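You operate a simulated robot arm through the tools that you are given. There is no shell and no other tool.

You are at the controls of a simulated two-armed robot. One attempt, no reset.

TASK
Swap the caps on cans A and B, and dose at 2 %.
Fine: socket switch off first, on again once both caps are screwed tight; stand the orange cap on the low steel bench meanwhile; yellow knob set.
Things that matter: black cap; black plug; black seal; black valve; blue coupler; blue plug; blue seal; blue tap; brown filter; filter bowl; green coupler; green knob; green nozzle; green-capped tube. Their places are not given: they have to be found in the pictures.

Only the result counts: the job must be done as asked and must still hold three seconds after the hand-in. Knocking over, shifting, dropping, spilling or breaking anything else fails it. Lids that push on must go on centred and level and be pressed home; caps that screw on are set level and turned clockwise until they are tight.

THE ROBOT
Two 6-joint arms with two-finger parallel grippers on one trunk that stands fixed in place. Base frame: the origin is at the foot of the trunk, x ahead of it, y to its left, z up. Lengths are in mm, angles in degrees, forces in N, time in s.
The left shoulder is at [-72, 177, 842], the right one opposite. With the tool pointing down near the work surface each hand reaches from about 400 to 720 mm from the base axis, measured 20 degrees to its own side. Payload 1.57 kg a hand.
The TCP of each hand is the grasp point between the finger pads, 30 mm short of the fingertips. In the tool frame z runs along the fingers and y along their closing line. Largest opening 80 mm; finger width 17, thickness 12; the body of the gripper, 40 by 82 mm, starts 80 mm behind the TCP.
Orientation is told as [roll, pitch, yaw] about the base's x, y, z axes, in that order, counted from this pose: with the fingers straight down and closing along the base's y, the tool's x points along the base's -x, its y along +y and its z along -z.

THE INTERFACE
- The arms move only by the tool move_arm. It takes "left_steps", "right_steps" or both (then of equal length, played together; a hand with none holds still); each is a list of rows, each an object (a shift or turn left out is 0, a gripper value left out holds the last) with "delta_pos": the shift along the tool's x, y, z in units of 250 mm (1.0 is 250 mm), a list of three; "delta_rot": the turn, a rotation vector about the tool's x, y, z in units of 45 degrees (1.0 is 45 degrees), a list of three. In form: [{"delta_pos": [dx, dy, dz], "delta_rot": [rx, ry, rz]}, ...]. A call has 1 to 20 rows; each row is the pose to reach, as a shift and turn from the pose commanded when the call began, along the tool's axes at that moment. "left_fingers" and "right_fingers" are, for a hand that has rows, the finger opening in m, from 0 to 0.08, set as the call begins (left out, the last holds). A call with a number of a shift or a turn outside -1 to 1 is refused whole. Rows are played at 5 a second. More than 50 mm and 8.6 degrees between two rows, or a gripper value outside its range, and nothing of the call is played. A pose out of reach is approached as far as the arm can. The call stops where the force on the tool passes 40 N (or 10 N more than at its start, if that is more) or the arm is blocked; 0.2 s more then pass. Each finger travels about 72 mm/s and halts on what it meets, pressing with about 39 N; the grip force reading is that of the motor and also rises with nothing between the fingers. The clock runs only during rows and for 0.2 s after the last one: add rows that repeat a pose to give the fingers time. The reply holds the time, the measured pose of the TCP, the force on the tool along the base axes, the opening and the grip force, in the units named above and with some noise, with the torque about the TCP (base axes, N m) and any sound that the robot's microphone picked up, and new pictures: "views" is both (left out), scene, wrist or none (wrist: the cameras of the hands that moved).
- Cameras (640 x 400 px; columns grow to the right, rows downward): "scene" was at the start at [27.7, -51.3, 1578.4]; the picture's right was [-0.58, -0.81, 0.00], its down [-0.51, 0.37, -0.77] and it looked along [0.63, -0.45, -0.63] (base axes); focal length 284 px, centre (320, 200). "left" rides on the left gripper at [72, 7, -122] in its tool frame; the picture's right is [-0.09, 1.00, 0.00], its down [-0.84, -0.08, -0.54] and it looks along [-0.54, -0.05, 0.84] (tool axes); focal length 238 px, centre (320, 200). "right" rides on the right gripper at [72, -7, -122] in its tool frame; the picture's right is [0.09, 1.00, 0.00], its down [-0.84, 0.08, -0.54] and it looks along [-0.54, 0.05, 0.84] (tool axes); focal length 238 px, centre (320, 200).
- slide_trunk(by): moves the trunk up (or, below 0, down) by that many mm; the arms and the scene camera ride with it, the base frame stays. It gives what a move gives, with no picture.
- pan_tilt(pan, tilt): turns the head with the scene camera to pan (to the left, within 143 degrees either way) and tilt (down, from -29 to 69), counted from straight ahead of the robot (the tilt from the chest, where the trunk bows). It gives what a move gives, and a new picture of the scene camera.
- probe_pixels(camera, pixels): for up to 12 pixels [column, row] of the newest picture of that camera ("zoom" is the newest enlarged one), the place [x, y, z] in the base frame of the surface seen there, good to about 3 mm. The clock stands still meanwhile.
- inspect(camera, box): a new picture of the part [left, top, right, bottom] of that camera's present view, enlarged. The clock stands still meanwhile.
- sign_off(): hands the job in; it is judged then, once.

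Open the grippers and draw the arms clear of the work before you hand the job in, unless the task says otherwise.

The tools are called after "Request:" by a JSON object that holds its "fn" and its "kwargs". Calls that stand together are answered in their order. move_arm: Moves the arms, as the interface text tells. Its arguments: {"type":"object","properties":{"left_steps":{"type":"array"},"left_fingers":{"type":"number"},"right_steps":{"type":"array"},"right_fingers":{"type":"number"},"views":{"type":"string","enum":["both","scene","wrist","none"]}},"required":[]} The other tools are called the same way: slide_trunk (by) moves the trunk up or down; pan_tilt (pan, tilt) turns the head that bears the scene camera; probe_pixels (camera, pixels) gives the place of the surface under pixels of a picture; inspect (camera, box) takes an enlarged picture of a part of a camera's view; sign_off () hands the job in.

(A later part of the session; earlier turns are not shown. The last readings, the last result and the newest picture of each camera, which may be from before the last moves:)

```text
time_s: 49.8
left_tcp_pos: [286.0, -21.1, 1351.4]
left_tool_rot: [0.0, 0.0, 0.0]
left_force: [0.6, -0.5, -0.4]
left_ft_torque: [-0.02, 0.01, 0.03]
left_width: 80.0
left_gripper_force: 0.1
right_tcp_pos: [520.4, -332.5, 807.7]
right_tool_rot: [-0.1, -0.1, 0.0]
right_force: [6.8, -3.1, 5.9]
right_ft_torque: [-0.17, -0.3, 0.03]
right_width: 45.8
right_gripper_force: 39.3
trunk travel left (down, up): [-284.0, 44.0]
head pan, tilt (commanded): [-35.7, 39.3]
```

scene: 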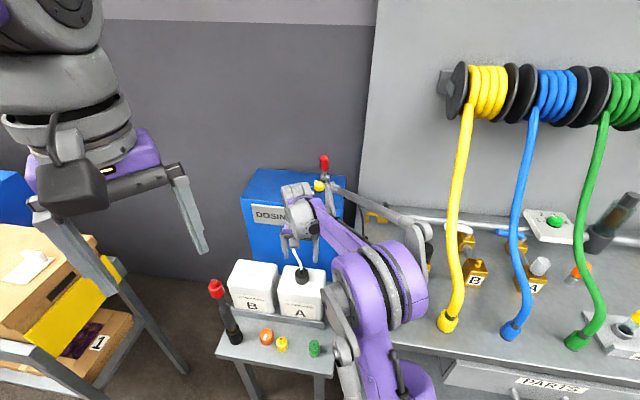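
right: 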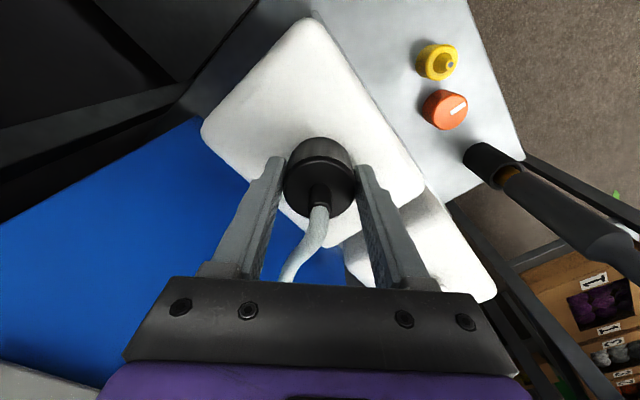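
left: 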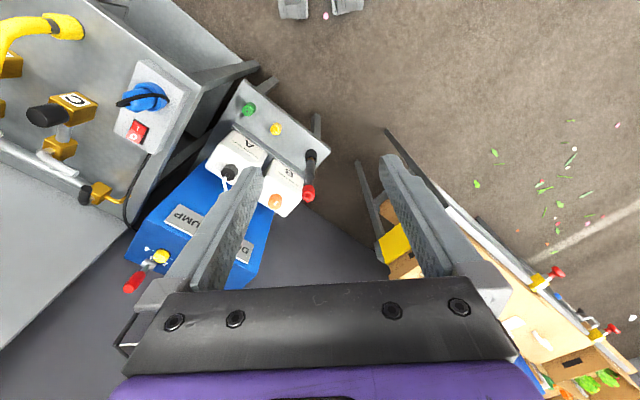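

It turns freely. I continue 34° more (to yaw ≈34) with a slight lift, keeping the hose away from the left finger.

Request:
{"fn": "move_arm", "kwargs": {"right_steps": [{"delta_rot": [0, 0, -0.15], "delta_pos": [-0.002, -0.001, -0.002]}, {"delta_rot": [0, 0, -0.3], "delta_pos": [-0.002, -0.001, -0.003]}, {"delta_rot": [0, 0, -0.45], "delta_pos": [-0.002, -0.001, -0.003]}, {"delta_rot": [0, 0, -0.6], "delta_pos": [-0.002, -0.001, -0.004]}, {"delta_rot": [0, 0, -0.75], "delta_pos": [-0.002, -0.001, -0.004]}], "views": "wrist"}}

Request:
{"fn": "inspect", "kwargs": {"camera": "right", "box": [200, 110, 440, 300]}}

```text
time_s: 51.0
left_tcp_pos: [285.4, -21.2, 1351.3]
left_tool_rot: [0.0, -0.1, -0.1]
left_force: [-0.2, 0.0, 0.3]
left_ft_torque: [0.02, -0.04, -0.01]
left_width: 80.2
left_gripper_force: 0.1
right_tcp_pos: [521.7, -332.6, 807.6]
right_tool_rot: [0.0, -0.1, 33.7]
right_force: [2.2, -6.3, 6.2]
right_ft_torque: [-0.33, -0.17, -0.03]
right_width: 45.8
right_gripper_force: 39.4
trunk travel left (down, up): [-284.0, 44.0]
head pan, tilt (commanded): [-35.7, 39.3]
```

right: 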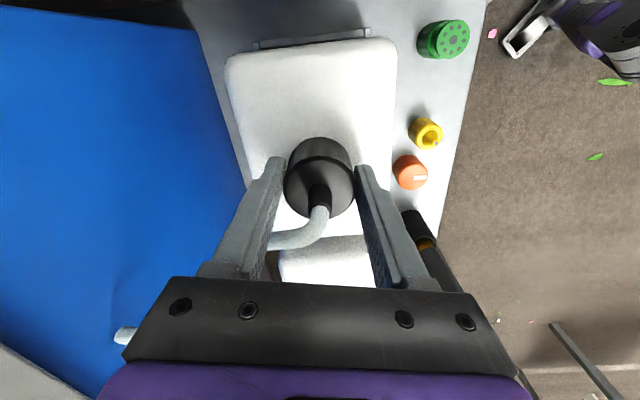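

```text
2.11 times, centred on (320, 205) of right
```

zoom: 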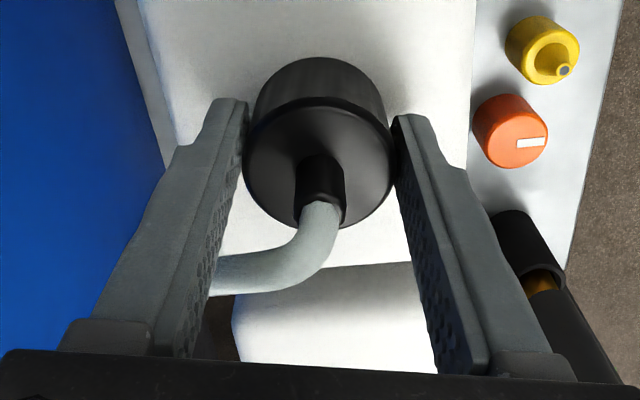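

79° done and the hose passes behind the left finger with clearance. I open to 62 mm and turn back clockwise to about yaw −63 for the next stroke.

Request:
{"fn": "move_arm", "kwargs": {"right_steps": [{"delta_rot": [0, 0, 0]}, {"delta_rot": [0, 0, 0]}, {"delta_rot": [0, 0, 0.17]}, {"delta_rot": [0, 0, 0.34]}, {"delta_rot": [0, 0, 0.51]}, {"delta_rot": [0, 0, 0.68]}, {"delta_rot": [0, 0, 0.85]}, {"delta_rot": [0, 0, 1.0]}], "right_fingers": 0.062, "views": "none"}}

Request:
{"fn": "move_arm", "kwargs": {"right_steps": [{"delta_rot": [0, 0, 0.17]}, {"delta_rot": [0, 0, 0.34]}, {"delta_rot": [0, 0, 0.51]}, {"delta_rot": [0, 0, 0.68]}, {"delta_rot": [0, 0, 0.85]}, {"delta_rot": [0, 0, 1.0]}], "views": "none"}}

Request:
{"fn": "move_arm", "kwargs": {"right_steps": [{"delta_rot": [0, 0, 0.1]}, {"delta_rot": [0, 0, 0.17]}], "views": "wrist"}}

Request:
{"fn": "inspect", "kwargs": {"camera": "right", "box": [200, 110, 440, 300]}}

```text
time_s: 52.8
left_tcp_pos: [284.8, -21.6, 1351.0]
left_tool_rot: [0.0, 0.0, -0.1]
left_force: [-0.2, 0.4, -0.4]
left_ft_torque: [0.0, 0.01, 0.04]
left_width: 80.0
left_gripper_force: 0.0
right_tcp_pos: [521.7, -333.5, 807.4]
right_tool_rot: [0.0, 0.0, -11.4]
right_force: [0.4, 0.2, -0.2]
right_ft_torque: [0.0, 0.01, 0.01]
right_width: 61.9
right_gripper_force: 0.1
trunk travel left (down, up): [-284.0, 44.0]
head pan, tilt (commanded): [-35.7, 39.3]
```

```text
time_s: 54.2
left_tcp_pos: [285.9, -20.7, 1350.6]
left_tool_rot: [-0.1, 0.0, 0.0]
left_force: [0.0, 0.0, -0.3]
left_ft_torque: [-0.01, -0.03, -0.03]
left_width: 79.8
left_gripper_force: 0.0
right_tcp_pos: [521.1, -332.7, 806.4]
right_tool_rot: [0.0, 0.0, -56.3]
right_force: [-0.5, -0.3, -0.4]
right_ft_torque: [0.03, -0.02, 0.0]
right_width: 61.9
right_gripper_force: 0.0
trunk travel left (down, up): [-284.0, 44.0]
head pan, tilt (commanded): [-35.7, 39.3]
```

```text
time_s: 54.8
left_tcp_pos: [285.4, -21.4, 1351.7]
left_tool_rot: [0.0, 0.0, 0.0]
left_force: [0.7, 0.2, -0.1]
left_ft_torque: [0.01, 0.03, -0.02]
left_width: 79.9
left_gripper_force: 0.0
right_tcp_pos: [521.9, -331.7, 806.9]
right_tool_rot: [0.0, 0.0, -63.9]
right_force: [0.5, 0.0, -1.0]
right_ft_torque: [0.02, 0.01, -0.02]
right_width: 62.0
right_gripper_force: 0.1
trunk travel left (down, up): [-284.0, 44.0]
head pan, tilt (commanded): [-35.7, 39.3]
```

right: 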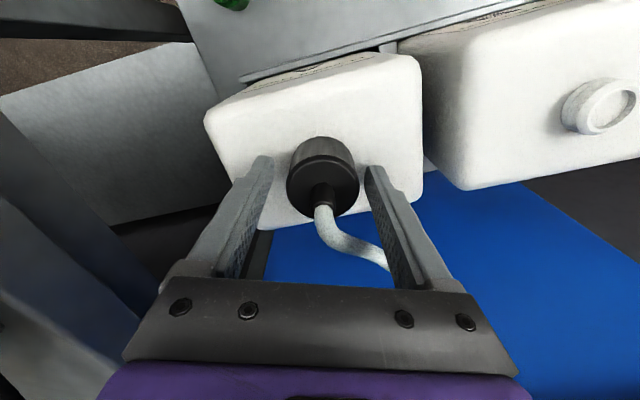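

```text
2.11 times, centred on (320, 205) of right
```

zoom: 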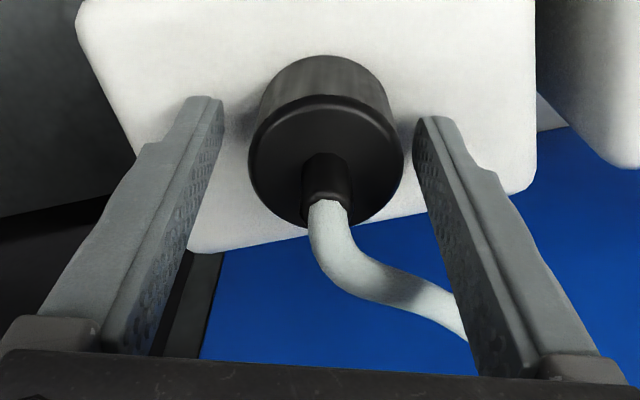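

Centring is within ~1 mm. I close again and make the second stroke (45° first).

Request:
{"fn": "move_arm", "kwargs": {"right_steps": [{"delta_pos": [0, 0.004, 0]}, {"delta_pos": [0, 0.004, 0]}, {"delta_pos": [0, 0.004, 0]}, {"delta_rot": [0, 0, -0.17], "delta_pos": [0, 0.004, 0]}, {"delta_rot": [0, 0, -0.34], "delta_pos": [0, 0.004, -0.001]}, {"delta_rot": [0, 0, -0.51], "delta_pos": [0, 0.004, -0.001]}, {"delta_rot": [0, 0, -0.68], "delta_pos": [0, 0.004, -0.002]}, {"delta_rot": [0, 0, -0.85], "delta_pos": [0, 0.004, -0.002]}, {"delta_rot": [0, 0, -1.0], "delta_pos": [0, 0.004, -0.003]}], "right_fingers": 0.0, "views": "wrist"}}

Request:
{"fn": "move_arm", "kwargs": {"right_steps": [{"delta_rot": [0, 0, -0.17], "delta_pos": [0, 0, -0.001]}, {"delta_rot": [0, 0, -0.34], "delta_pos": [0, 0, -0.002]}, {"delta_rot": [0, 0, -0.51], "delta_pos": [0, 0, -0.003]}, {"delta_rot": [0, 0, -0.68], "delta_pos": [0, 0, -0.003]}, {"delta_rot": [0, 0, -0.85], "delta_pos": [0, 0, -0.004]}, {"delta_rot": [0, 0, -1.0], "delta_pos": [0, 0, -0.004]}], "views": "wrist"}}

```text
time_s: 56.8
left_tcp_pos: [285.1, -20.0, 1351.8]
left_tool_rot: [0.0, 0.0, 0.0]
left_force: [0.4, 0.2, 0.4]
left_ft_torque: [0.02, -0.01, -0.02]
left_width: 80.2
left_gripper_force: 0.1
right_tcp_pos: [521.6, -330.8, 808.3]
right_tool_rot: [0.0, 0.0, -18.8]
right_force: [4.7, -0.8, 4.0]
right_ft_torque: [-0.02, -0.16, 0.0]
right_width: 43.6
right_gripper_force: 38.9
trunk travel left (down, up): [-284.0, 44.0]
head pan, tilt (commanded): [-35.7, 39.3]
```

right: 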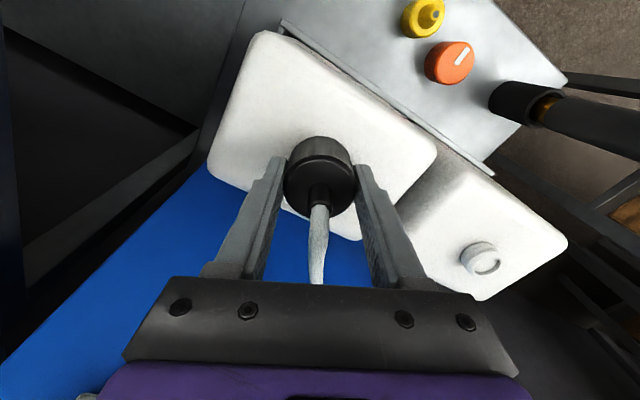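

```text
time_s: 58.2
left_tcp_pos: [286.3, -21.3, 1351.1]
left_tool_rot: [0.0, 0.0, -0.1]
left_force: [-0.1, -0.4, 0.1]
left_ft_torque: [-0.05, 0.04, 0.0]
left_width: 80.1
left_gripper_force: 0.2
right_tcp_pos: [521.6, -332.2, 810.8]
right_tool_rot: [0.0, 0.0, 26.2]
right_force: [-1.7, -2.2, 0.1]
right_ft_torque: [-0.09, 0.07, -0.03]
right_width: 43.4
right_gripper_force: 38.6
trunk travel left (down, up): [-284.0, 44.0]
head pan, tilt (commanded): [-35.7, 39.3]
```

right: 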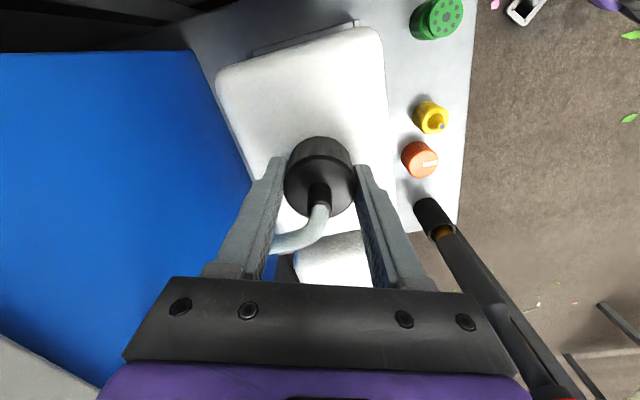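

169° so far, smooth. A further 10°, then open and return for the third stroke.

Request:
{"fn": "move_arm", "kwargs": {"right_steps": [{"delta_rot": [0, 0, -0.12]}, {"delta_rot": [0, 0, -0.24], "delta_pos": [0, 0, -0.001]}], "views": "none"}}

Request:
{"fn": "move_arm", "kwargs": {"right_steps": [{"delta_rot": [0, 0, 0]}, {"delta_rot": [0, 0, 0]}, {"delta_rot": [0, 0, 0.17]}, {"delta_rot": [0, 0, 0.34]}, {"delta_rot": [0, 0, 0.51]}, {"delta_rot": [0, 0, 0.68]}, {"delta_rot": [0, 0, 0.85]}, {"delta_rot": [0, 0, 1.0]}], "right_fingers": 0.062, "views": "none"}}

Request:
{"fn": "move_arm", "kwargs": {"right_steps": [{"delta_rot": [0, 0, 0.17]}, {"delta_rot": [0, 0, 0.34]}, {"delta_rot": [0, 0, 0.51]}, {"delta_rot": [0, 0, 0.68]}, {"delta_rot": [0, 0, 0.85]}, {"delta_rot": [0, 0, 1.0]}], "views": "none"}}

Request:
{"fn": "move_arm", "kwargs": {"right_steps": [{"delta_rot": [0, 0, 0.12]}, {"delta_rot": [0, 0, 0.23]}], "views": "wrist"}}

Request:
{"fn": "inspect", "kwargs": {"camera": "right", "box": [200, 110, 440, 300]}}

```text
time_s: 58.8
left_tcp_pos: [285.5, -20.4, 1352.1]
left_tool_rot: [-0.1, 0.0, -0.1]
left_force: [0.2, -0.9, 0.3]
left_ft_torque: [0.01, -0.04, 0.04]
left_width: 80.1
left_gripper_force: 0.1
right_tcp_pos: [522.6, -332.5, 810.1]
right_tool_rot: [0.0, 0.1, 37.0]
right_force: [0.1, -1.8, -0.4]
right_ft_torque: [-0.13, 0.01, -0.01]
right_width: 43.7
right_gripper_force: 38.4
trunk travel left (down, up): [-284.0, 44.0]
head pan, tilt (commanded): [-35.7, 39.3]
```

```text
time_s: 60.6
left_tcp_pos: [285.7, -20.3, 1351.6]
left_tool_rot: [-0.1, 0.0, 0.0]
left_force: [0.1, -0.2, 0.1]
left_ft_torque: [-0.01, 0.02, -0.03]
left_width: 79.8
left_gripper_force: 0.1
right_tcp_pos: [522.5, -332.0, 809.8]
right_tool_rot: [0.1, -0.1, -8.4]
right_force: [-0.3, -0.4, 0.7]
right_ft_torque: [0.0, -0.02, 0.06]
right_width: 62.0
right_gripper_force: 0.0
trunk travel left (down, up): [-284.0, 44.0]
head pan, tilt (commanded): [-35.7, 39.3]
```

```text
time_s: 62.0
left_tcp_pos: [285.8, -20.5, 1350.5]
left_tool_rot: [0.0, 0.0, 0.0]
left_force: [0.5, 0.2, 1.1]
left_ft_torque: [0.03, -0.01, 0.01]
left_width: 79.8
left_gripper_force: 0.0
right_tcp_pos: [521.3, -332.6, 810.1]
right_tool_rot: [-0.1, 0.0, -53.3]
right_force: [-0.2, 0.6, 1.0]
right_ft_torque: [-0.01, -0.04, -0.03]
right_width: 62.1
right_gripper_force: 0.1
trunk travel left (down, up): [-284.0, 44.0]
head pan, tilt (commanded): [-35.7, 39.3]
```

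```text
time_s: 62.6
left_tcp_pos: [285.5, -20.7, 1351.3]
left_tool_rot: [0.0, 0.0, 0.0]
left_force: [-0.1, -0.4, -0.3]
left_ft_torque: [-0.01, -0.02, 0.04]
left_width: 80.0
left_gripper_force: 0.0
right_tcp_pos: [522.3, -331.7, 808.8]
right_tool_rot: [0.0, 0.0, -63.4]
right_force: [0.3, 0.1, -0.4]
right_ft_torque: [-0.03, -0.04, 0.01]
right_width: 62.0
right_gripper_force: 0.1
trunk travel left (down, up): [-284.0, 44.0]
head pan, tilt (commanded): [-35.7, 39.3]
```

right: 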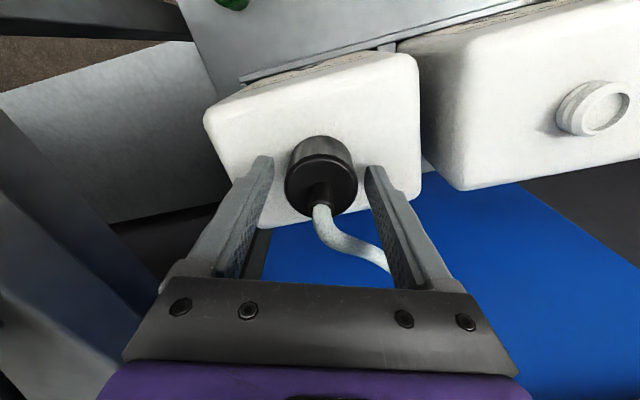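

```text
2.11 times, centred on (320, 205) of right
```

zoom: 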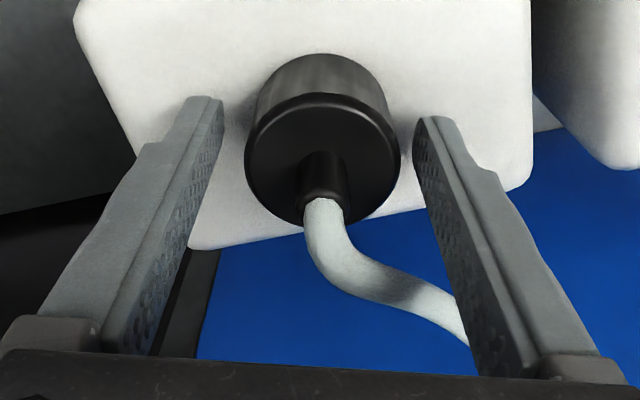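

I lower 3 mm for a firmer grip, then close and do the third stroke.

Request:
{"fn": "move_arm", "kwargs": {"right_steps": [{"delta_pos": [0, 0.002, 0.006]}, {"delta_pos": [0, 0.002, 0.012]}], "views": "none"}}

Request:
{"fn": "move_arm", "kwargs": {"right_steps": [{"delta_pos": [0, 0, 0]}, {"delta_pos": [0, 0, 0]}, {"delta_pos": [0, 0, 0]}, {"delta_rot": [0, 0, -0.17], "delta_pos": [0, 0, -0.001]}, {"delta_rot": [0, 0, -0.34], "delta_pos": [0, 0, -0.001]}, {"delta_rot": [0, 0, -0.51], "delta_pos": [0, 0, -0.002]}, {"delta_rot": [0, 0, -0.68], "delta_pos": [0, 0, -0.002]}, {"delta_rot": [0, 0, -0.85], "delta_pos": [0, 0, -0.003]}, {"delta_rot": [0, 0, -1.0], "delta_pos": [0, 0, -0.003]}], "right_fingers": 0.0, "views": "none"}}

Request:
{"fn": "move_arm", "kwargs": {"right_steps": [{"delta_rot": [0, 0, -0.15], "delta_pos": [0, 0, -0.001]}, {"delta_rot": [0, 0, -0.3], "delta_pos": [0, 0, -0.001]}, {"delta_rot": [0, 0, -0.45], "delta_pos": [0, 0, -0.002]}, {"delta_rot": [0, 0, -0.6], "delta_pos": [0, 0, -0.003]}, {"delta_rot": [0, 0, -0.75], "delta_pos": [0, 0, -0.003]}], "views": "wrist"}}

```text
time_s: 63.2
left_tcp_pos: [285.8, -20.9, 1350.3]
left_tool_rot: [0.1, 0.0, 0.0]
left_force: [0.7, -0.5, -0.5]
left_ft_torque: [-0.02, 0.0, 0.01]
left_width: 80.1
left_gripper_force: 0.1
right_tcp_pos: [521.9, -332.4, 806.8]
right_tool_rot: [0.0, 0.0, -63.4]
right_force: [0.3, 0.1, -0.1]
right_ft_torque: [-0.02, -0.01, -0.02]
right_width: 62.0
right_gripper_force: 0.0
trunk travel left (down, up): [-284.0, 44.0]
head pan, tilt (commanded): [-35.7, 39.3]
```

```text
time_s: 65.2
left_tcp_pos: [286.1, -19.9, 1351.2]
left_tool_rot: [0.0, 0.1, 0.1]
left_force: [-0.4, -0.4, 0.0]
left_ft_torque: [0.0, 0.0, 0.01]
left_width: 79.8
left_gripper_force: 0.1
right_tcp_pos: [522.9, -332.4, 808.2]
right_tool_rot: [0.0, 0.0, -18.3]
right_force: [0.6, 0.7, -0.4]
right_ft_torque: [0.0, 0.01, -0.02]
right_width: 43.8
right_gripper_force: 38.9
trunk travel left (down, up): [-284.0, 44.0]
head pan, tilt (commanded): [-35.7, 39.3]
```

```text
time_s: 66.4
left_tcp_pos: [286.7, -20.8, 1352.5]
left_tool_rot: [0.0, -0.2, 0.0]
left_force: [0.2, -0.3, 0.0]
left_ft_torque: [-0.01, 0.0, -0.03]
left_width: 80.1
left_gripper_force: 0.0
right_tcp_pos: [522.8, -331.3, 809.3]
right_tool_rot: [0.0, 0.0, 15.4]
right_force: [-0.2, -1.1, -1.8]
right_ft_torque: [-0.02, 0.04, -0.01]
right_width: 43.8
right_gripper_force: 38.6
trunk travel left (down, up): [-284.0, 44.0]
head pan, tilt (commanded): [-35.7, 39.3]
```

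right: 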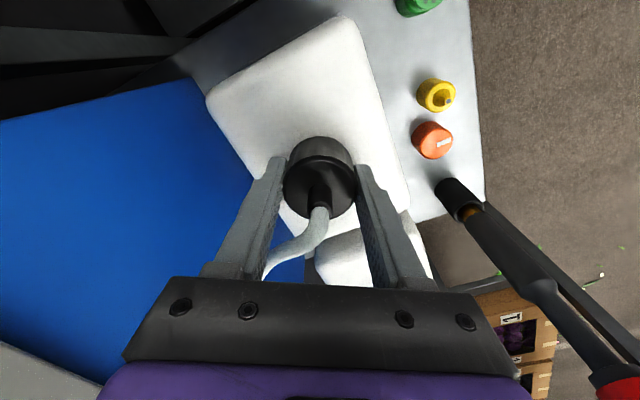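

258° so far. I turn another ~18° looking for the torque rise that marks the end.

Request:
{"fn": "move_arm", "kwargs": {"right_steps": [{"delta_rot": [0, 0, -0.1]}, {"delta_rot": [0, 0, -0.2], "delta_pos": [0, 0, -0.001]}, {"delta_rot": [0, 0, -0.3], "delta_pos": [0, 0, -0.001]}, {"delta_rot": [0, 0, -0.4], "delta_pos": [0, 0, -0.002]}], "views": "wrist"}}

```text
time_s: 67.4
left_tcp_pos: [286.9, -20.9, 1350.5]
left_tool_rot: [-0.1, 0.0, -0.1]
left_force: [-0.3, -0.1, -0.2]
left_ft_torque: [0.01, -0.02, 0.02]
left_width: 80.0
left_gripper_force: 0.1
right_tcp_pos: [522.8, -331.5, 809.2]
right_tool_rot: [0.0, 0.0, 33.4]
right_force: [2.3, -2.5, -1.1]
right_ft_torque: [-0.07, -0.05, -1.14]
right_width: 43.8
right_gripper_force: 39.0
trunk travel left (down, up): [-284.0, 44.0]
head pan, tilt (commanded): [-35.7, 39.3]
```

right: 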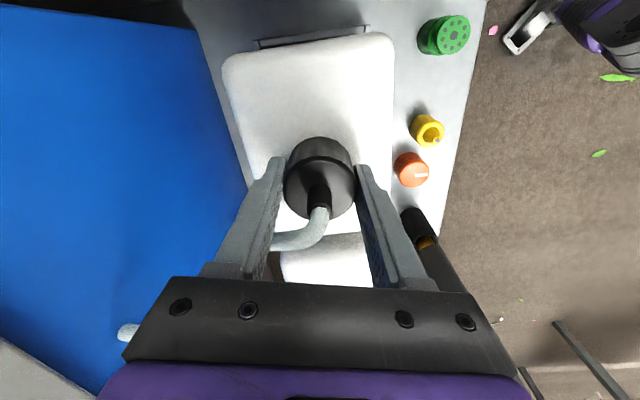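

Torque −1.14 N m: end of thread. I lift 3 mm gently and check the forces.

Request:
{"fn": "move_arm", "kwargs": {"right_steps": [{"delta_pos": [0, 0, -0.006]}, {"delta_pos": [0, 0, -0.012]}, {"delta_pos": [0, 0, -0.012]}], "views": "none"}}

```text
time_s: 68.2
left_tcp_pos: [285.6, -20.4, 1351.6]
left_tool_rot: [0.0, 0.0, 0.0]
left_force: [0.2, 0.2, -1.3]
left_ft_torque: [0.01, -0.01, 0.01]
left_width: 79.9
left_gripper_force: 0.1
right_tcp_pos: [522.6, -332.1, 812.6]
right_tool_rot: [0.0, 0.0, 33.3]
right_force: [0.0, -0.2, 0.3]
right_ft_torque: [-0.02, 0.0, -0.01]
right_width: 43.9
right_gripper_force: 38.7
trunk travel left (down, up): [-284.0, 44.0]
head pan, tilt (commanded): [-35.7, 39.3]
```

The cap is free. I lift 30 mm and look for any dip tube below it.

Request:
{"fn": "move_arm", "kwargs": {"right_steps": [{"delta_pos": [0, 0, -0.06]}, {"delta_pos": [0, 0, -0.12]}], "views": "both"}}

Request:
{"fn": "inspect", "kwargs": {"camera": "scene", "box": [220, 180, 360, 340]}}

Request:
{"fn": "inspect", "kwargs": {"camera": "left", "box": [80, 60, 340, 300]}}

```text
time_s: 68.8
left_tcp_pos: [285.7, -20.8, 1352.1]
left_tool_rot: [-0.1, 0.1, 0.0]
left_force: [-0.5, -0.1, -0.4]
left_ft_torque: [0.0, -0.06, 0.0]
left_width: 79.9
left_gripper_force: 0.1
right_tcp_pos: [522.9, -332.2, 842.3]
right_tool_rot: [0.1, 0.0, 33.3]
right_force: [-0.3, -0.7, 0.1]
right_ft_torque: [-0.01, -0.01, 0.02]
right_width: 43.9
right_gripper_force: 38.7
trunk travel left (down, up): [-284.0, 44.0]
head pan, tilt (commanded): [-35.7, 39.3]
```

scene: 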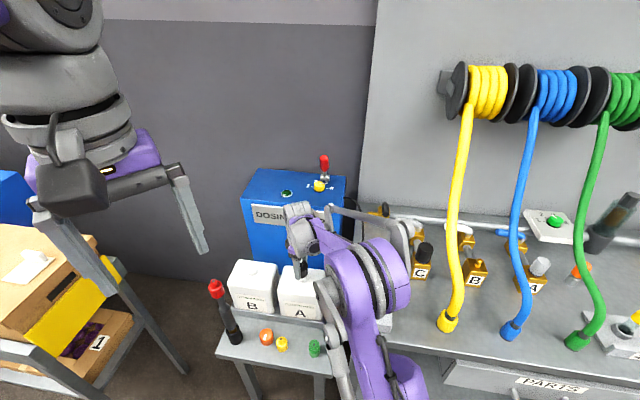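
right: 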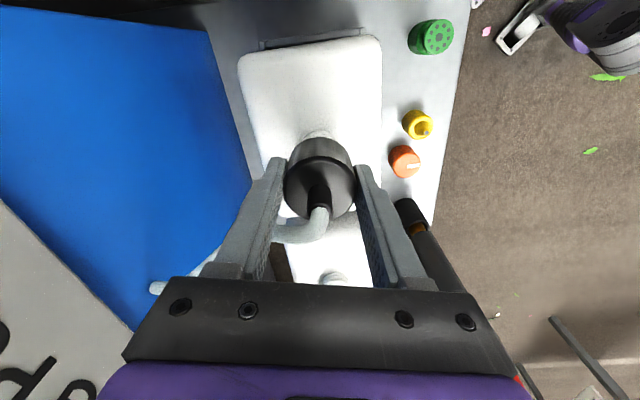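

```text
2.50 times, centred on (290, 260) of scene
```

zoom: 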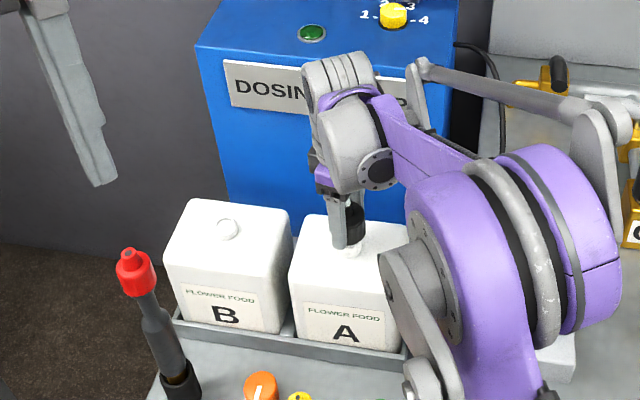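

```text
1.67 times, centred on (210, 180) of left
```

zoom: 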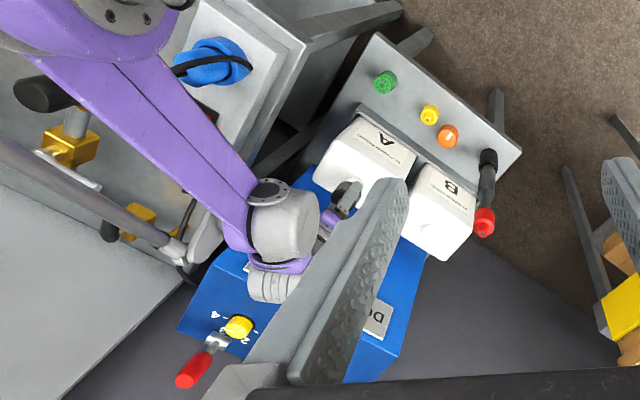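

No dip tube; the neck of A is visible below the cap. I carry the black cap across to above can B at z≈850, turning the hand clockwise so the hose trails freely.

Request:
{"fn": "move_arm", "kwargs": {"right_steps": [{"delta_pos": [0, 0, -0.035], "delta_rot": [0, 0, 0]}, {"delta_pos": [-0.1, 0.021, -0.035], "delta_rot": [0, 0, 0.15]}, {"delta_pos": [-0.21, 0.044, -0.035], "delta_rot": [0, 0, 0.32]}, {"delta_pos": [-0.33, 0.069, -0.035], "delta_rot": [0, 0, 0.49]}, {"delta_pos": [-0.45, 0.094, -0.035], "delta_rot": [0, 0, 0.66]}, {"delta_pos": [-0.57, 0.119, -0.035], "delta_rot": [0, 0, 0.83]}, {"delta_pos": [-0.68, 0.142, -0.035], "delta_rot": [0, 0, 1.0]}], "views": "both"}}

```text
time_s: 70.4
left_tcp_pos: [286.2, -20.8, 1350.7]
left_tool_rot: [0.1, -0.1, 0.0]
left_force: [0.3, -0.8, -0.3]
left_ft_torque: [-0.04, 0.06, -0.01]
left_width: 79.7
left_gripper_force: 0.0
right_tcp_pos: [644.6, -207.6, 848.5]
right_tool_rot: [0.0, 0.0, -11.9]
right_force: [0.2, 0.1, -1.0]
right_ft_torque: [-0.01, -0.01, 0.03]
right_width: 43.8
right_gripper_force: 39.0
trunk travel left (down, up): [-284.0, 44.0]
head pan, tilt (commanded): [-35.7, 39.3]
```

scene: 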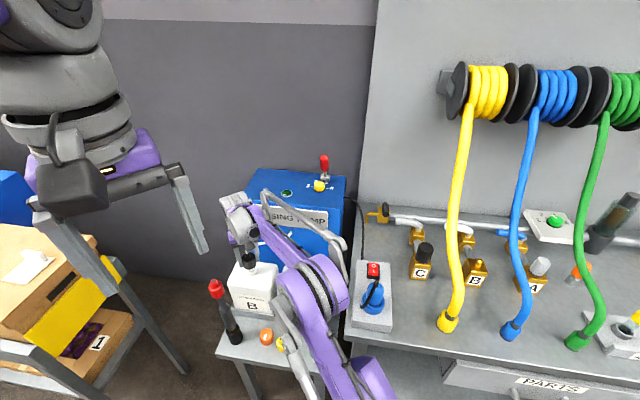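
right: 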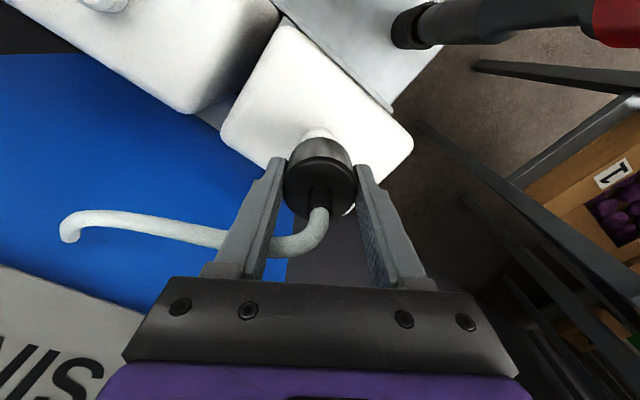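

The hose trails well. I rotate 25° more clockwise to yaw ≈−37 over can B and check the position reading.

Request:
{"fn": "move_arm", "kwargs": {"right_steps": [{"delta_rot": [0, 0, 0.15]}, {"delta_rot": [0, 0, 0.3]}, {"delta_rot": [0, 0, 0.45]}, {"delta_rot": [0, 0, 0.56]}, {"delta_rot": [0, 0, 0.56]}], "views": "wrist"}}

Request:
{"fn": "inspect", "kwargs": {"camera": "right", "box": [200, 90, 440, 260]}}

```text
time_s: 71.6
left_tcp_pos: [284.1, -20.5, 1351.9]
left_tool_rot: [0.1, -0.1, 0.0]
left_force: [0.3, 0.2, -0.4]
left_ft_torque: [0.03, -0.02, -0.01]
left_width: 79.9
left_gripper_force: 0.0
right_tcp_pos: [644.7, -208.7, 849.6]
right_tool_rot: [-0.1, 0.1, -37.0]
right_force: [0.3, -0.3, -0.4]
right_ft_torque: [-0.01, 0.0, 0.01]
right_width: 43.8
right_gripper_force: 39.3
trunk travel left (down, up): [-284.0, 44.0]
head pan, tilt (commanded): [-35.7, 39.3]
```

right: 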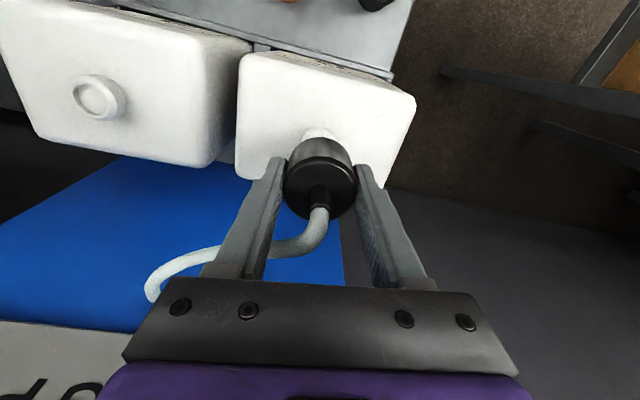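

```text
2.35 times, centred on (320, 175) of right
```

zoom: 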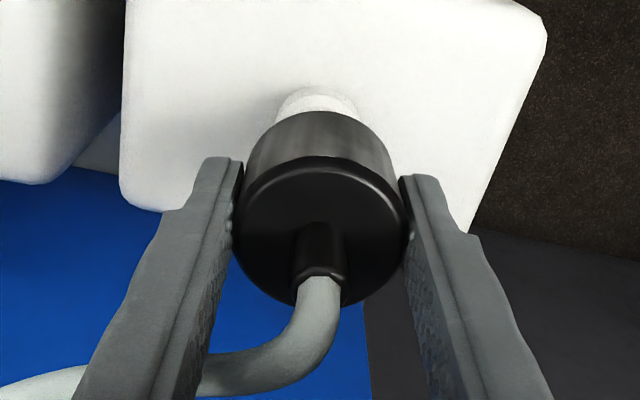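

Aligned. I lower the cap toward the neck, ending with small steps at TCP z≈810.

Request:
{"fn": "move_arm", "kwargs": {"right_steps": [{"delta_pos": [0, 0, 0.06]}, {"delta_pos": [0, 0, 0.11]}, {"delta_pos": [0, 0, 0.135]}, {"delta_pos": [0, 0, 0.146]}, {"delta_pos": [0, 0, 0.152]}, {"delta_pos": [0, 0, 0.157]}], "views": "wrist"}}

```text
time_s: 73.0
left_tcp_pos: [286.1, -21.1, 1350.7]
left_tool_rot: [0.0, 0.1, 0.1]
left_force: [-0.6, 0.3, -0.2]
left_ft_torque: [-0.02, -0.01, 0.02]
left_width: 80.1
left_gripper_force: 0.1
right_tcp_pos: [645.5, -208.3, 813.1]
right_tool_rot: [0.0, 0.0, -36.8]
right_force: [0.2, -0.5, 0.1]
right_ft_torque: [0.0, 0.02, -0.02]
right_width: 43.6
right_gripper_force: 39.2
trunk travel left (down, up): [-284.0, 44.0]
head pan, tilt (commanded): [-35.7, 39.3]
```

right: 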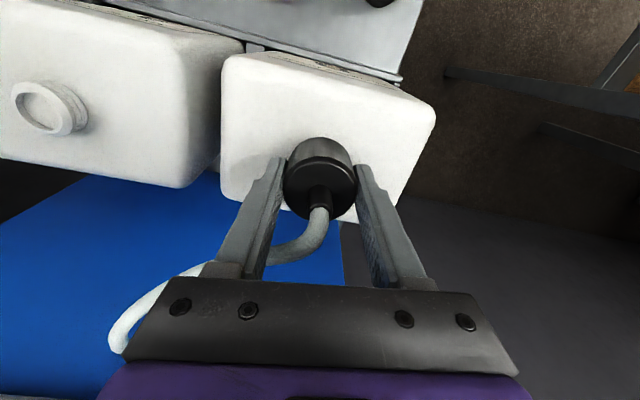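

No contact yet; step down 1 mm at a time.

Request:
{"fn": "move_arm", "kwargs": {"right_steps": [{"delta_pos": [0, 0, 0.004]}, {"delta_pos": [0, 0, 0.008]}], "views": "none"}}

```text
time_s: 73.6
left_tcp_pos: [284.6, -20.6, 1351.8]
left_tool_rot: [0.0, 0.0, 0.0]
left_force: [0.1, 0.7, -0.2]
left_ft_torque: [0.01, -0.01, -0.01]
left_width: 80.0
left_gripper_force: 0.1
right_tcp_pos: [645.7, -208.4, 810.0]
right_tool_rot: [0.0, 0.1, -36.9]
right_force: [0.5, -0.2, -0.1]
right_ft_torque: [-0.01, -0.04, 0.0]
right_width: 43.7
right_gripper_force: 39.1
trunk travel left (down, up): [-284.0, 44.0]
head pan, tilt (commanded): [-35.7, 39.3]
```

Request:
{"fn": "move_arm", "kwargs": {"right_steps": [{"delta_pos": [0, 0, 0.004]}, {"delta_pos": [0, 0, 0.008]}], "views": "none"}}

```text
time_s: 74.2
left_tcp_pos: [285.6, -20.6, 1351.0]
left_tool_rot: [-0.1, 0.0, 0.0]
left_force: [-0.8, -0.1, 0.7]
left_ft_torque: [-0.03, 0.01, 0.0]
left_width: 79.8
left_gripper_force: 0.1
right_tcp_pos: [645.6, -208.2, 809.6]
right_tool_rot: [-0.1, 0.0, -37.0]
right_force: [-8.3, -0.8, 1.4]
right_ft_torque: [0.05, 0.21, 0.01]
right_width: 43.7
right_gripper_force: 38.6
trunk travel left (down, up): [-284.0, 44.0]
head pan, tilt (commanded): [-35.7, 39.3]
```

A sideways 8 N shows the cap has met the neck thread. I shift 0.7 mm toward −x and start turning clockwise with slight downward motion.

Request:
{"fn": "move_arm", "kwargs": {"right_steps": [{"delta_pos": [0.002, -0.002, 0.001], "delta_rot": [0, 0, 0]}, {"delta_pos": [0.002, -0.002, 0.002], "delta_rot": [0, 0, 0.15]}, {"delta_pos": [0.002, -0.002, 0.003], "delta_rot": [0, 0, 0.3]}, {"delta_pos": [0.002, -0.002, 0.004], "delta_rot": [0, 0, 0.45]}, {"delta_pos": [0.002, -0.002, 0.005], "delta_rot": [0, 0, 0.6]}], "views": "wrist"}}

```text
time_s: 75.4
left_tcp_pos: [285.9, -20.2, 1351.8]
left_tool_rot: [0.0, 0.0, 0.0]
left_force: [-0.5, 0.0, -0.6]
left_ft_torque: [-0.01, 0.01, 0.01]
left_width: 80.1
left_gripper_force: 0.0
right_tcp_pos: [645.3, -208.2, 806.7]
right_tool_rot: [0.1, -0.2, -64.1]
right_force: [3.1, -0.9, 9.0]
right_ft_torque: [0.01, -0.1, -0.02]
right_width: 43.5
right_gripper_force: 38.9
trunk travel left (down, up): [-284.0, 44.0]
head pan, tilt (commanded): [-35.7, 39.3]
```

right: 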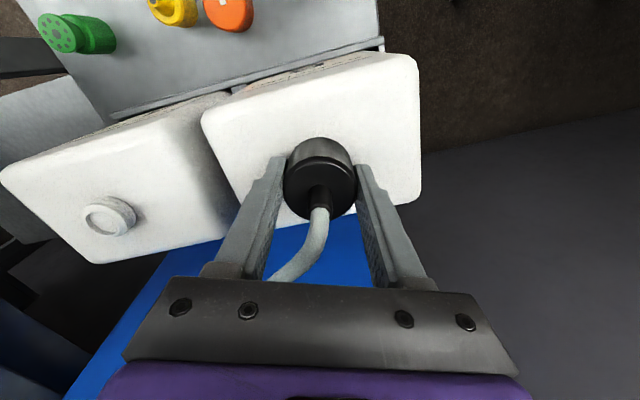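

Turning freely with 9 N downward contact. I continue clockwise 45° more.

Request:
{"fn": "move_arm", "kwargs": {"right_steps": [{"delta_pos": [0, 0, 0.0], "delta_rot": [0, 0, 0.17]}, {"delta_pos": [0, 0, 0.0], "delta_rot": [0, 0, 0.34]}, {"delta_pos": [0, 0, 0.001], "delta_rot": [0, 0, 0.51]}, {"delta_pos": [0, 0, 0.002], "delta_rot": [0, 0, 0.68]}, {"delta_pos": [0, 0, 0.002], "delta_rot": [0, 0, 0.85]}, {"delta_pos": [0, 0, 0.003], "delta_rot": [0, 0, 1.0]}], "views": "wrist"}}

```text
time_s: 76.8
left_tcp_pos: [286.6, -20.6, 1352.9]
left_tool_rot: [0.0, 0.0, 0.1]
left_force: [0.1, -0.5, -0.5]
left_ft_torque: [0.01, -0.01, 0.02]
left_width: 79.9
left_gripper_force: 0.1
right_tcp_pos: [644.5, -208.3, 806.2]
right_tool_rot: [0.1, 0.0, -109.0]
right_force: [13.6, -2.0, 15.4]
right_ft_torque: [-0.13, -0.46, 0.04]
right_width: 43.8
right_gripper_force: 38.9
trunk travel left (down, up): [-284.0, 44.0]
head pan, tilt (commanded): [-35.7, 39.3]
```

right: 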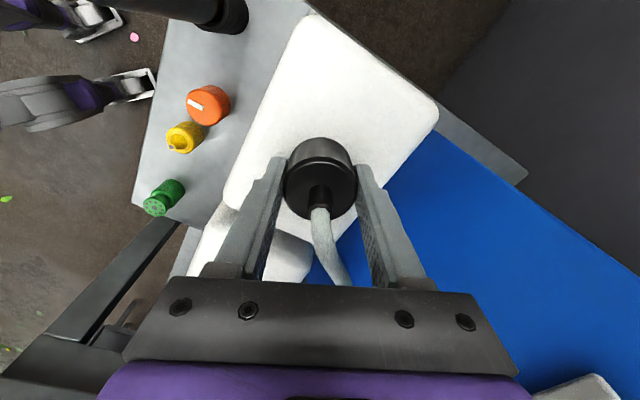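

Fz has risen to 15 N and Fx to 14 N; I correct 1 mm to +x and turn ~30° more without pushing further.

Request:
{"fn": "move_arm", "kwargs": {"right_steps": [{"delta_pos": [0.0013, 0.0038, 0.0], "delta_rot": [0, 0, 0.0]}, {"delta_pos": [0.0013, 0.0038, 0.0], "delta_rot": [0, 0, 0.16]}, {"delta_pos": [0.0013, 0.0038, 0.0], "delta_rot": [0, 0, 0.32]}, {"delta_pos": [0.0013, 0.0038, 0.0], "delta_rot": [0, 0, 0.48]}, {"delta_pos": [0.0013, 0.0038, 0.0], "delta_rot": [0, 0, 0.64]}], "views": "wrist"}}

Request:
{"fn": "inspect", "kwargs": {"camera": "right", "box": [200, 110, 440, 300]}}

```text
time_s: 78.0
left_tcp_pos: [286.0, -21.1, 1352.0]
left_tool_rot: [0.1, -0.1, 0.1]
left_force: [0.2, -0.8, -0.1]
left_ft_torque: [-0.01, 0.01, 0.01]
left_width: 80.1
left_gripper_force: 0.1
right_tcp_pos: [645.5, -209.4, 806.0]
right_tool_rot: [0.1, 0.1, -137.9]
right_force: [7.9, -0.7, 6.4]
right_ft_torque: [-0.05, -0.31, 0.01]
right_width: 43.4
right_gripper_force: 38.9
trunk travel left (down, up): [-284.0, 44.0]
head pan, tilt (commanded): [-35.7, 39.3]
```

right: 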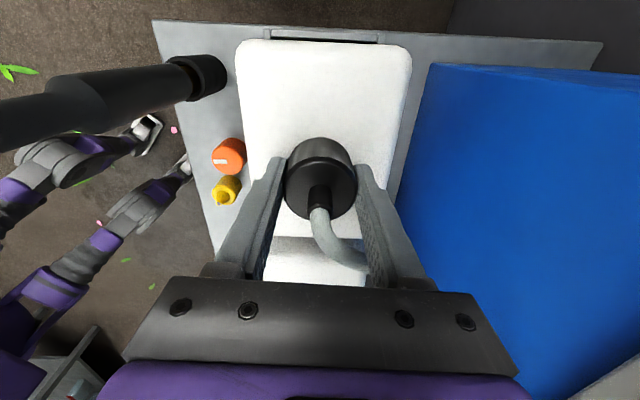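

```text
2.11 times, centred on (320, 205) of right
```

zoom: 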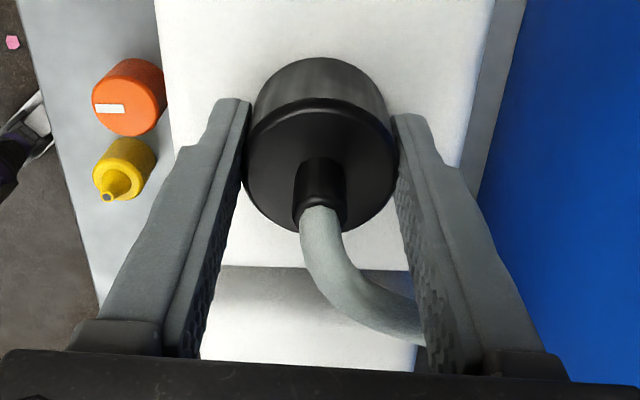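

Fz fell from 15 to 6 N during the turn, so the thread is drawing the cap down (101° so far). I open and swing back counter-clockwise to yaw −38 for the second stroke.

Request:
{"fn": "move_arm", "kwargs": {"right_steps": [{"delta_rot": [0, 0, 0]}, {"delta_rot": [0, 0, 0]}, {"delta_rot": [0, 0, -0.17]}, {"delta_rot": [0, 0, -0.34]}, {"delta_rot": [0, 0, -0.51]}, {"delta_rot": [0, 0, -0.68]}, {"delta_rot": [0, 0, -0.85]}, {"delta_rot": [0, 0, -1.0]}], "right_fingers": 0.062, "views": "none"}}

Request:
{"fn": "move_arm", "kwargs": {"right_steps": [{"delta_rot": [0, 0, -0.17]}, {"delta_rot": [0, 0, -0.34]}, {"delta_rot": [0, 0, -0.51]}, {"delta_rot": [0, 0, -0.68]}, {"delta_rot": [0, 0, -0.85]}, {"delta_rot": [0, 0, -1.0]}], "views": "none"}}

Request:
{"fn": "move_arm", "kwargs": {"right_steps": [{"delta_rot": [0, 0, -0.12]}, {"delta_rot": [0, 0, -0.22]}], "views": "wrist"}}

Request:
{"fn": "inspect", "kwargs": {"camera": "right", "box": [200, 110, 440, 300]}}

```text
time_s: 79.8
left_tcp_pos: [285.2, -20.5, 1350.2]
left_tool_rot: [0.1, 0.0, 0.0]
left_force: [0.4, -0.4, 0.7]
left_ft_torque: [0.06, 0.0, -0.04]
left_width: 80.1
left_gripper_force: 0.1
right_tcp_pos: [645.1, -207.9, 805.9]
right_tool_rot: [0.0, 0.0, -92.7]
right_force: [-0.4, -0.9, 0.4]
right_ft_torque: [-0.01, 0.04, -0.04]
right_width: 62.0
right_gripper_force: 0.1
trunk travel left (down, up): [-284.0, 44.0]
head pan, tilt (commanded): [-35.7, 39.3]
```

```text
time_s: 81.2
left_tcp_pos: [285.6, -21.4, 1352.3]
left_tool_rot: [0.0, 0.0, -0.1]
left_force: [-0.5, -0.6, 0.1]
left_ft_torque: [-0.02, 0.03, -0.02]
left_width: 80.1
left_gripper_force: 0.1
right_tcp_pos: [645.7, -208.7, 805.9]
right_tool_rot: [0.0, 0.0, -47.7]
right_force: [0.5, -0.1, 0.4]
right_ft_torque: [-0.01, 0.01, -0.04]
right_width: 62.1
right_gripper_force: 0.1
trunk travel left (down, up): [-284.0, 44.0]
head pan, tilt (commanded): [-35.7, 39.3]
```

```text
time_s: 81.8
left_tcp_pos: [286.5, -20.7, 1351.9]
left_tool_rot: [0.0, 0.0, 0.0]
left_force: [-0.2, 0.0, 0.6]
left_ft_torque: [-0.01, 0.03, 0.01]
left_width: 80.1
left_gripper_force: 0.1
right_tcp_pos: [644.4, -208.4, 806.9]
right_tool_rot: [0.0, 0.1, -37.7]
right_force: [-0.5, 0.2, -0.4]
right_ft_torque: [-0.06, -0.03, -0.04]
right_width: 61.8
right_gripper_force: 0.1
trunk travel left (down, up): [-284.0, 44.0]
head pan, tilt (commanded): [-35.7, 39.3]
```

right: 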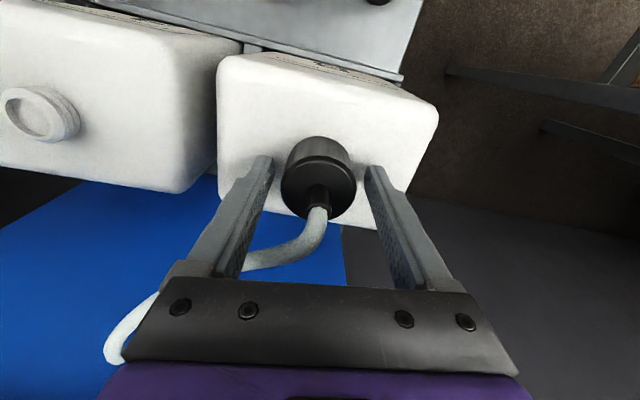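

```text
2.11 times, centred on (320, 205) of right
```

zoom: 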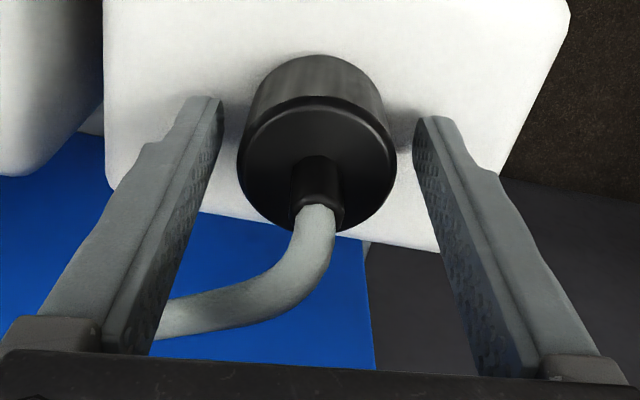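

Cap is ~1.3 mm left of the finger midline; I shift, close and turn clockwise for the second stroke, following down ~0.8 mm per 45°.

Request:
{"fn": "move_arm", "kwargs": {"right_steps": [{"delta_pos": [0, -0.005, -0.003]}, {"delta_pos": [0, -0.005, -0.003]}], "views": "none"}}

Request:
{"fn": "move_arm", "kwargs": {"right_steps": [{"delta_pos": [0, 0, 0]}, {"delta_pos": [0, 0, 0]}, {"delta_pos": [0, 0, 0]}, {"delta_rot": [0, 0, 0.17], "delta_pos": [0, 0, 0.001]}, {"delta_rot": [0, 0, 0.34], "delta_pos": [0, 0, 0.002]}, {"delta_rot": [0, 0, 0.51], "delta_pos": [0, 0, 0.002]}, {"delta_rot": [0, 0, 0.68], "delta_pos": [0, 0, 0.003]}, {"delta_rot": [0, 0, 0.85], "delta_pos": [0, 0, 0.003]}, {"delta_rot": [0, 0, 1.0], "delta_pos": [0, 0, 0.004]}], "right_fingers": 0.0, "views": "wrist"}}

```text
time_s: 82.4
left_tcp_pos: [285.8, -20.7, 1351.4]
left_tool_rot: [0.0, 0.0, 0.0]
left_force: [0.5, -0.1, 0.4]
left_ft_torque: [0.04, -0.01, -0.02]
left_width: 79.9
left_gripper_force: 0.1
right_tcp_pos: [644.4, -210.8, 806.9]
right_tool_rot: [0.0, 0.0, -37.8]
right_force: [0.4, 0.2, -0.4]
right_ft_torque: [0.03, 0.01, 0.02]
right_width: 62.2
right_gripper_force: 0.2
trunk travel left (down, up): [-284.0, 44.0]
head pan, tilt (commanded): [-35.7, 39.3]
```

```text
time_s: 84.4
left_tcp_pos: [285.3, -21.4, 1351.8]
left_tool_rot: [0.0, 0.0, 0.0]
left_force: [0.6, 0.1, 0.0]
left_ft_torque: [-0.01, -0.01, 0.0]
left_width: 80.1
left_gripper_force: 0.1
right_tcp_pos: [644.7, -210.1, 806.1]
right_tool_rot: [0.0, 0.0, -82.9]
right_force: [-1.4, -1.3, -0.1]
right_ft_torque: [-0.05, 0.06, -0.01]
right_width: 43.7
right_gripper_force: 39.2
trunk travel left (down, up): [-284.0, 44.0]
head pan, tilt (commanded): [-35.7, 39.3]
```

right: 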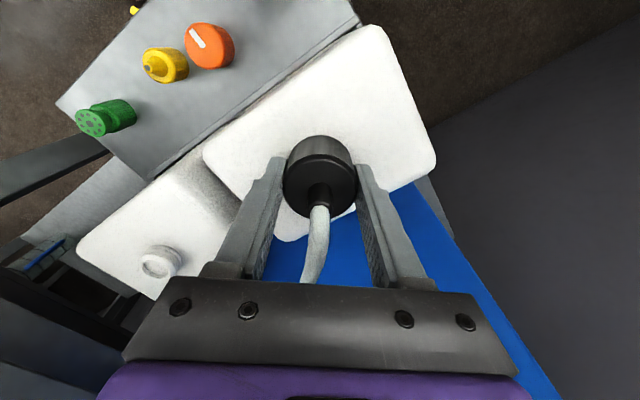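

Forces near zero—the hand follows the thread well. Continue 45° plus 10° more.

Request:
{"fn": "move_arm", "kwargs": {"right_steps": [{"delta_rot": [0, 0, 0.17], "delta_pos": [0, 0, 0.001]}, {"delta_rot": [0, 0, 0.34], "delta_pos": [0, 0, 0.002]}, {"delta_rot": [0, 0, 0.51], "delta_pos": [0, 0, 0.002]}, {"delta_rot": [0, 0, 0.68], "delta_pos": [0, 0, 0.003]}, {"delta_rot": [0, 0, 0.85], "delta_pos": [0, 0, 0.003]}, {"delta_rot": [0, 0, 1.0], "delta_pos": [0, 0, 0.004]}], "views": "none"}}

Request:
{"fn": "move_arm", "kwargs": {"right_steps": [{"delta_rot": [0, 0, 0.12], "delta_pos": [0, 0, 0.0]}, {"delta_rot": [0, 0, 0.24], "delta_pos": [0, 0, 0.001]}], "views": "wrist"}}

```text
time_s: 85.8
left_tcp_pos: [285.4, -21.1, 1351.9]
left_tool_rot: [-0.1, 0.0, 0.0]
left_force: [-1.0, -0.6, -0.9]
left_ft_torque: [-0.02, 0.0, -0.01]
left_width: 79.9
left_gripper_force: 0.2
right_tcp_pos: [644.6, -209.5, 804.7]
right_tool_rot: [0.0, 0.0, -128.0]
right_force: [-2.3, -4.6, 2.3]
right_ft_torque: [-0.17, 0.11, 0.01]
right_width: 43.5
right_gripper_force: 39.2
trunk travel left (down, up): [-284.0, 44.0]
head pan, tilt (commanded): [-35.7, 39.3]
```

```text
time_s: 86.4
left_tcp_pos: [283.7, -22.3, 1351.9]
left_tool_rot: [0.0, 0.0, 0.1]
left_force: [0.5, 0.6, 0.2]
left_ft_torque: [0.01, 0.03, -0.01]
left_width: 79.9
left_gripper_force: 0.0
right_tcp_pos: [643.7, -208.9, 804.8]
right_tool_rot: [0.0, 0.1, -138.7]
right_force: [-0.9, -4.9, 3.5]
right_ft_torque: [-0.17, 0.03, -0.02]
right_width: 43.3
right_gripper_force: 38.9
trunk travel left (down, up): [-284.0, 44.0]
head pan, tilt (commanded): [-35.7, 39.3]
```

right: 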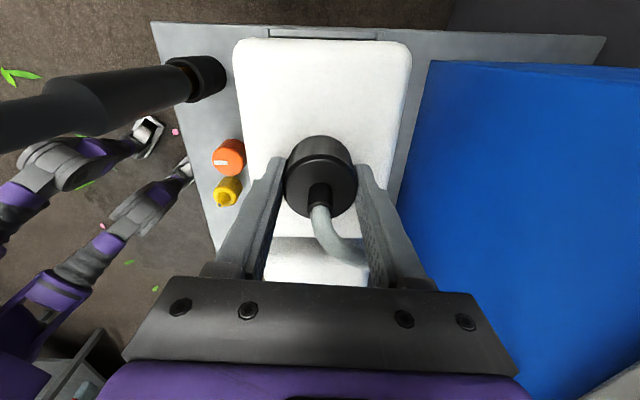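

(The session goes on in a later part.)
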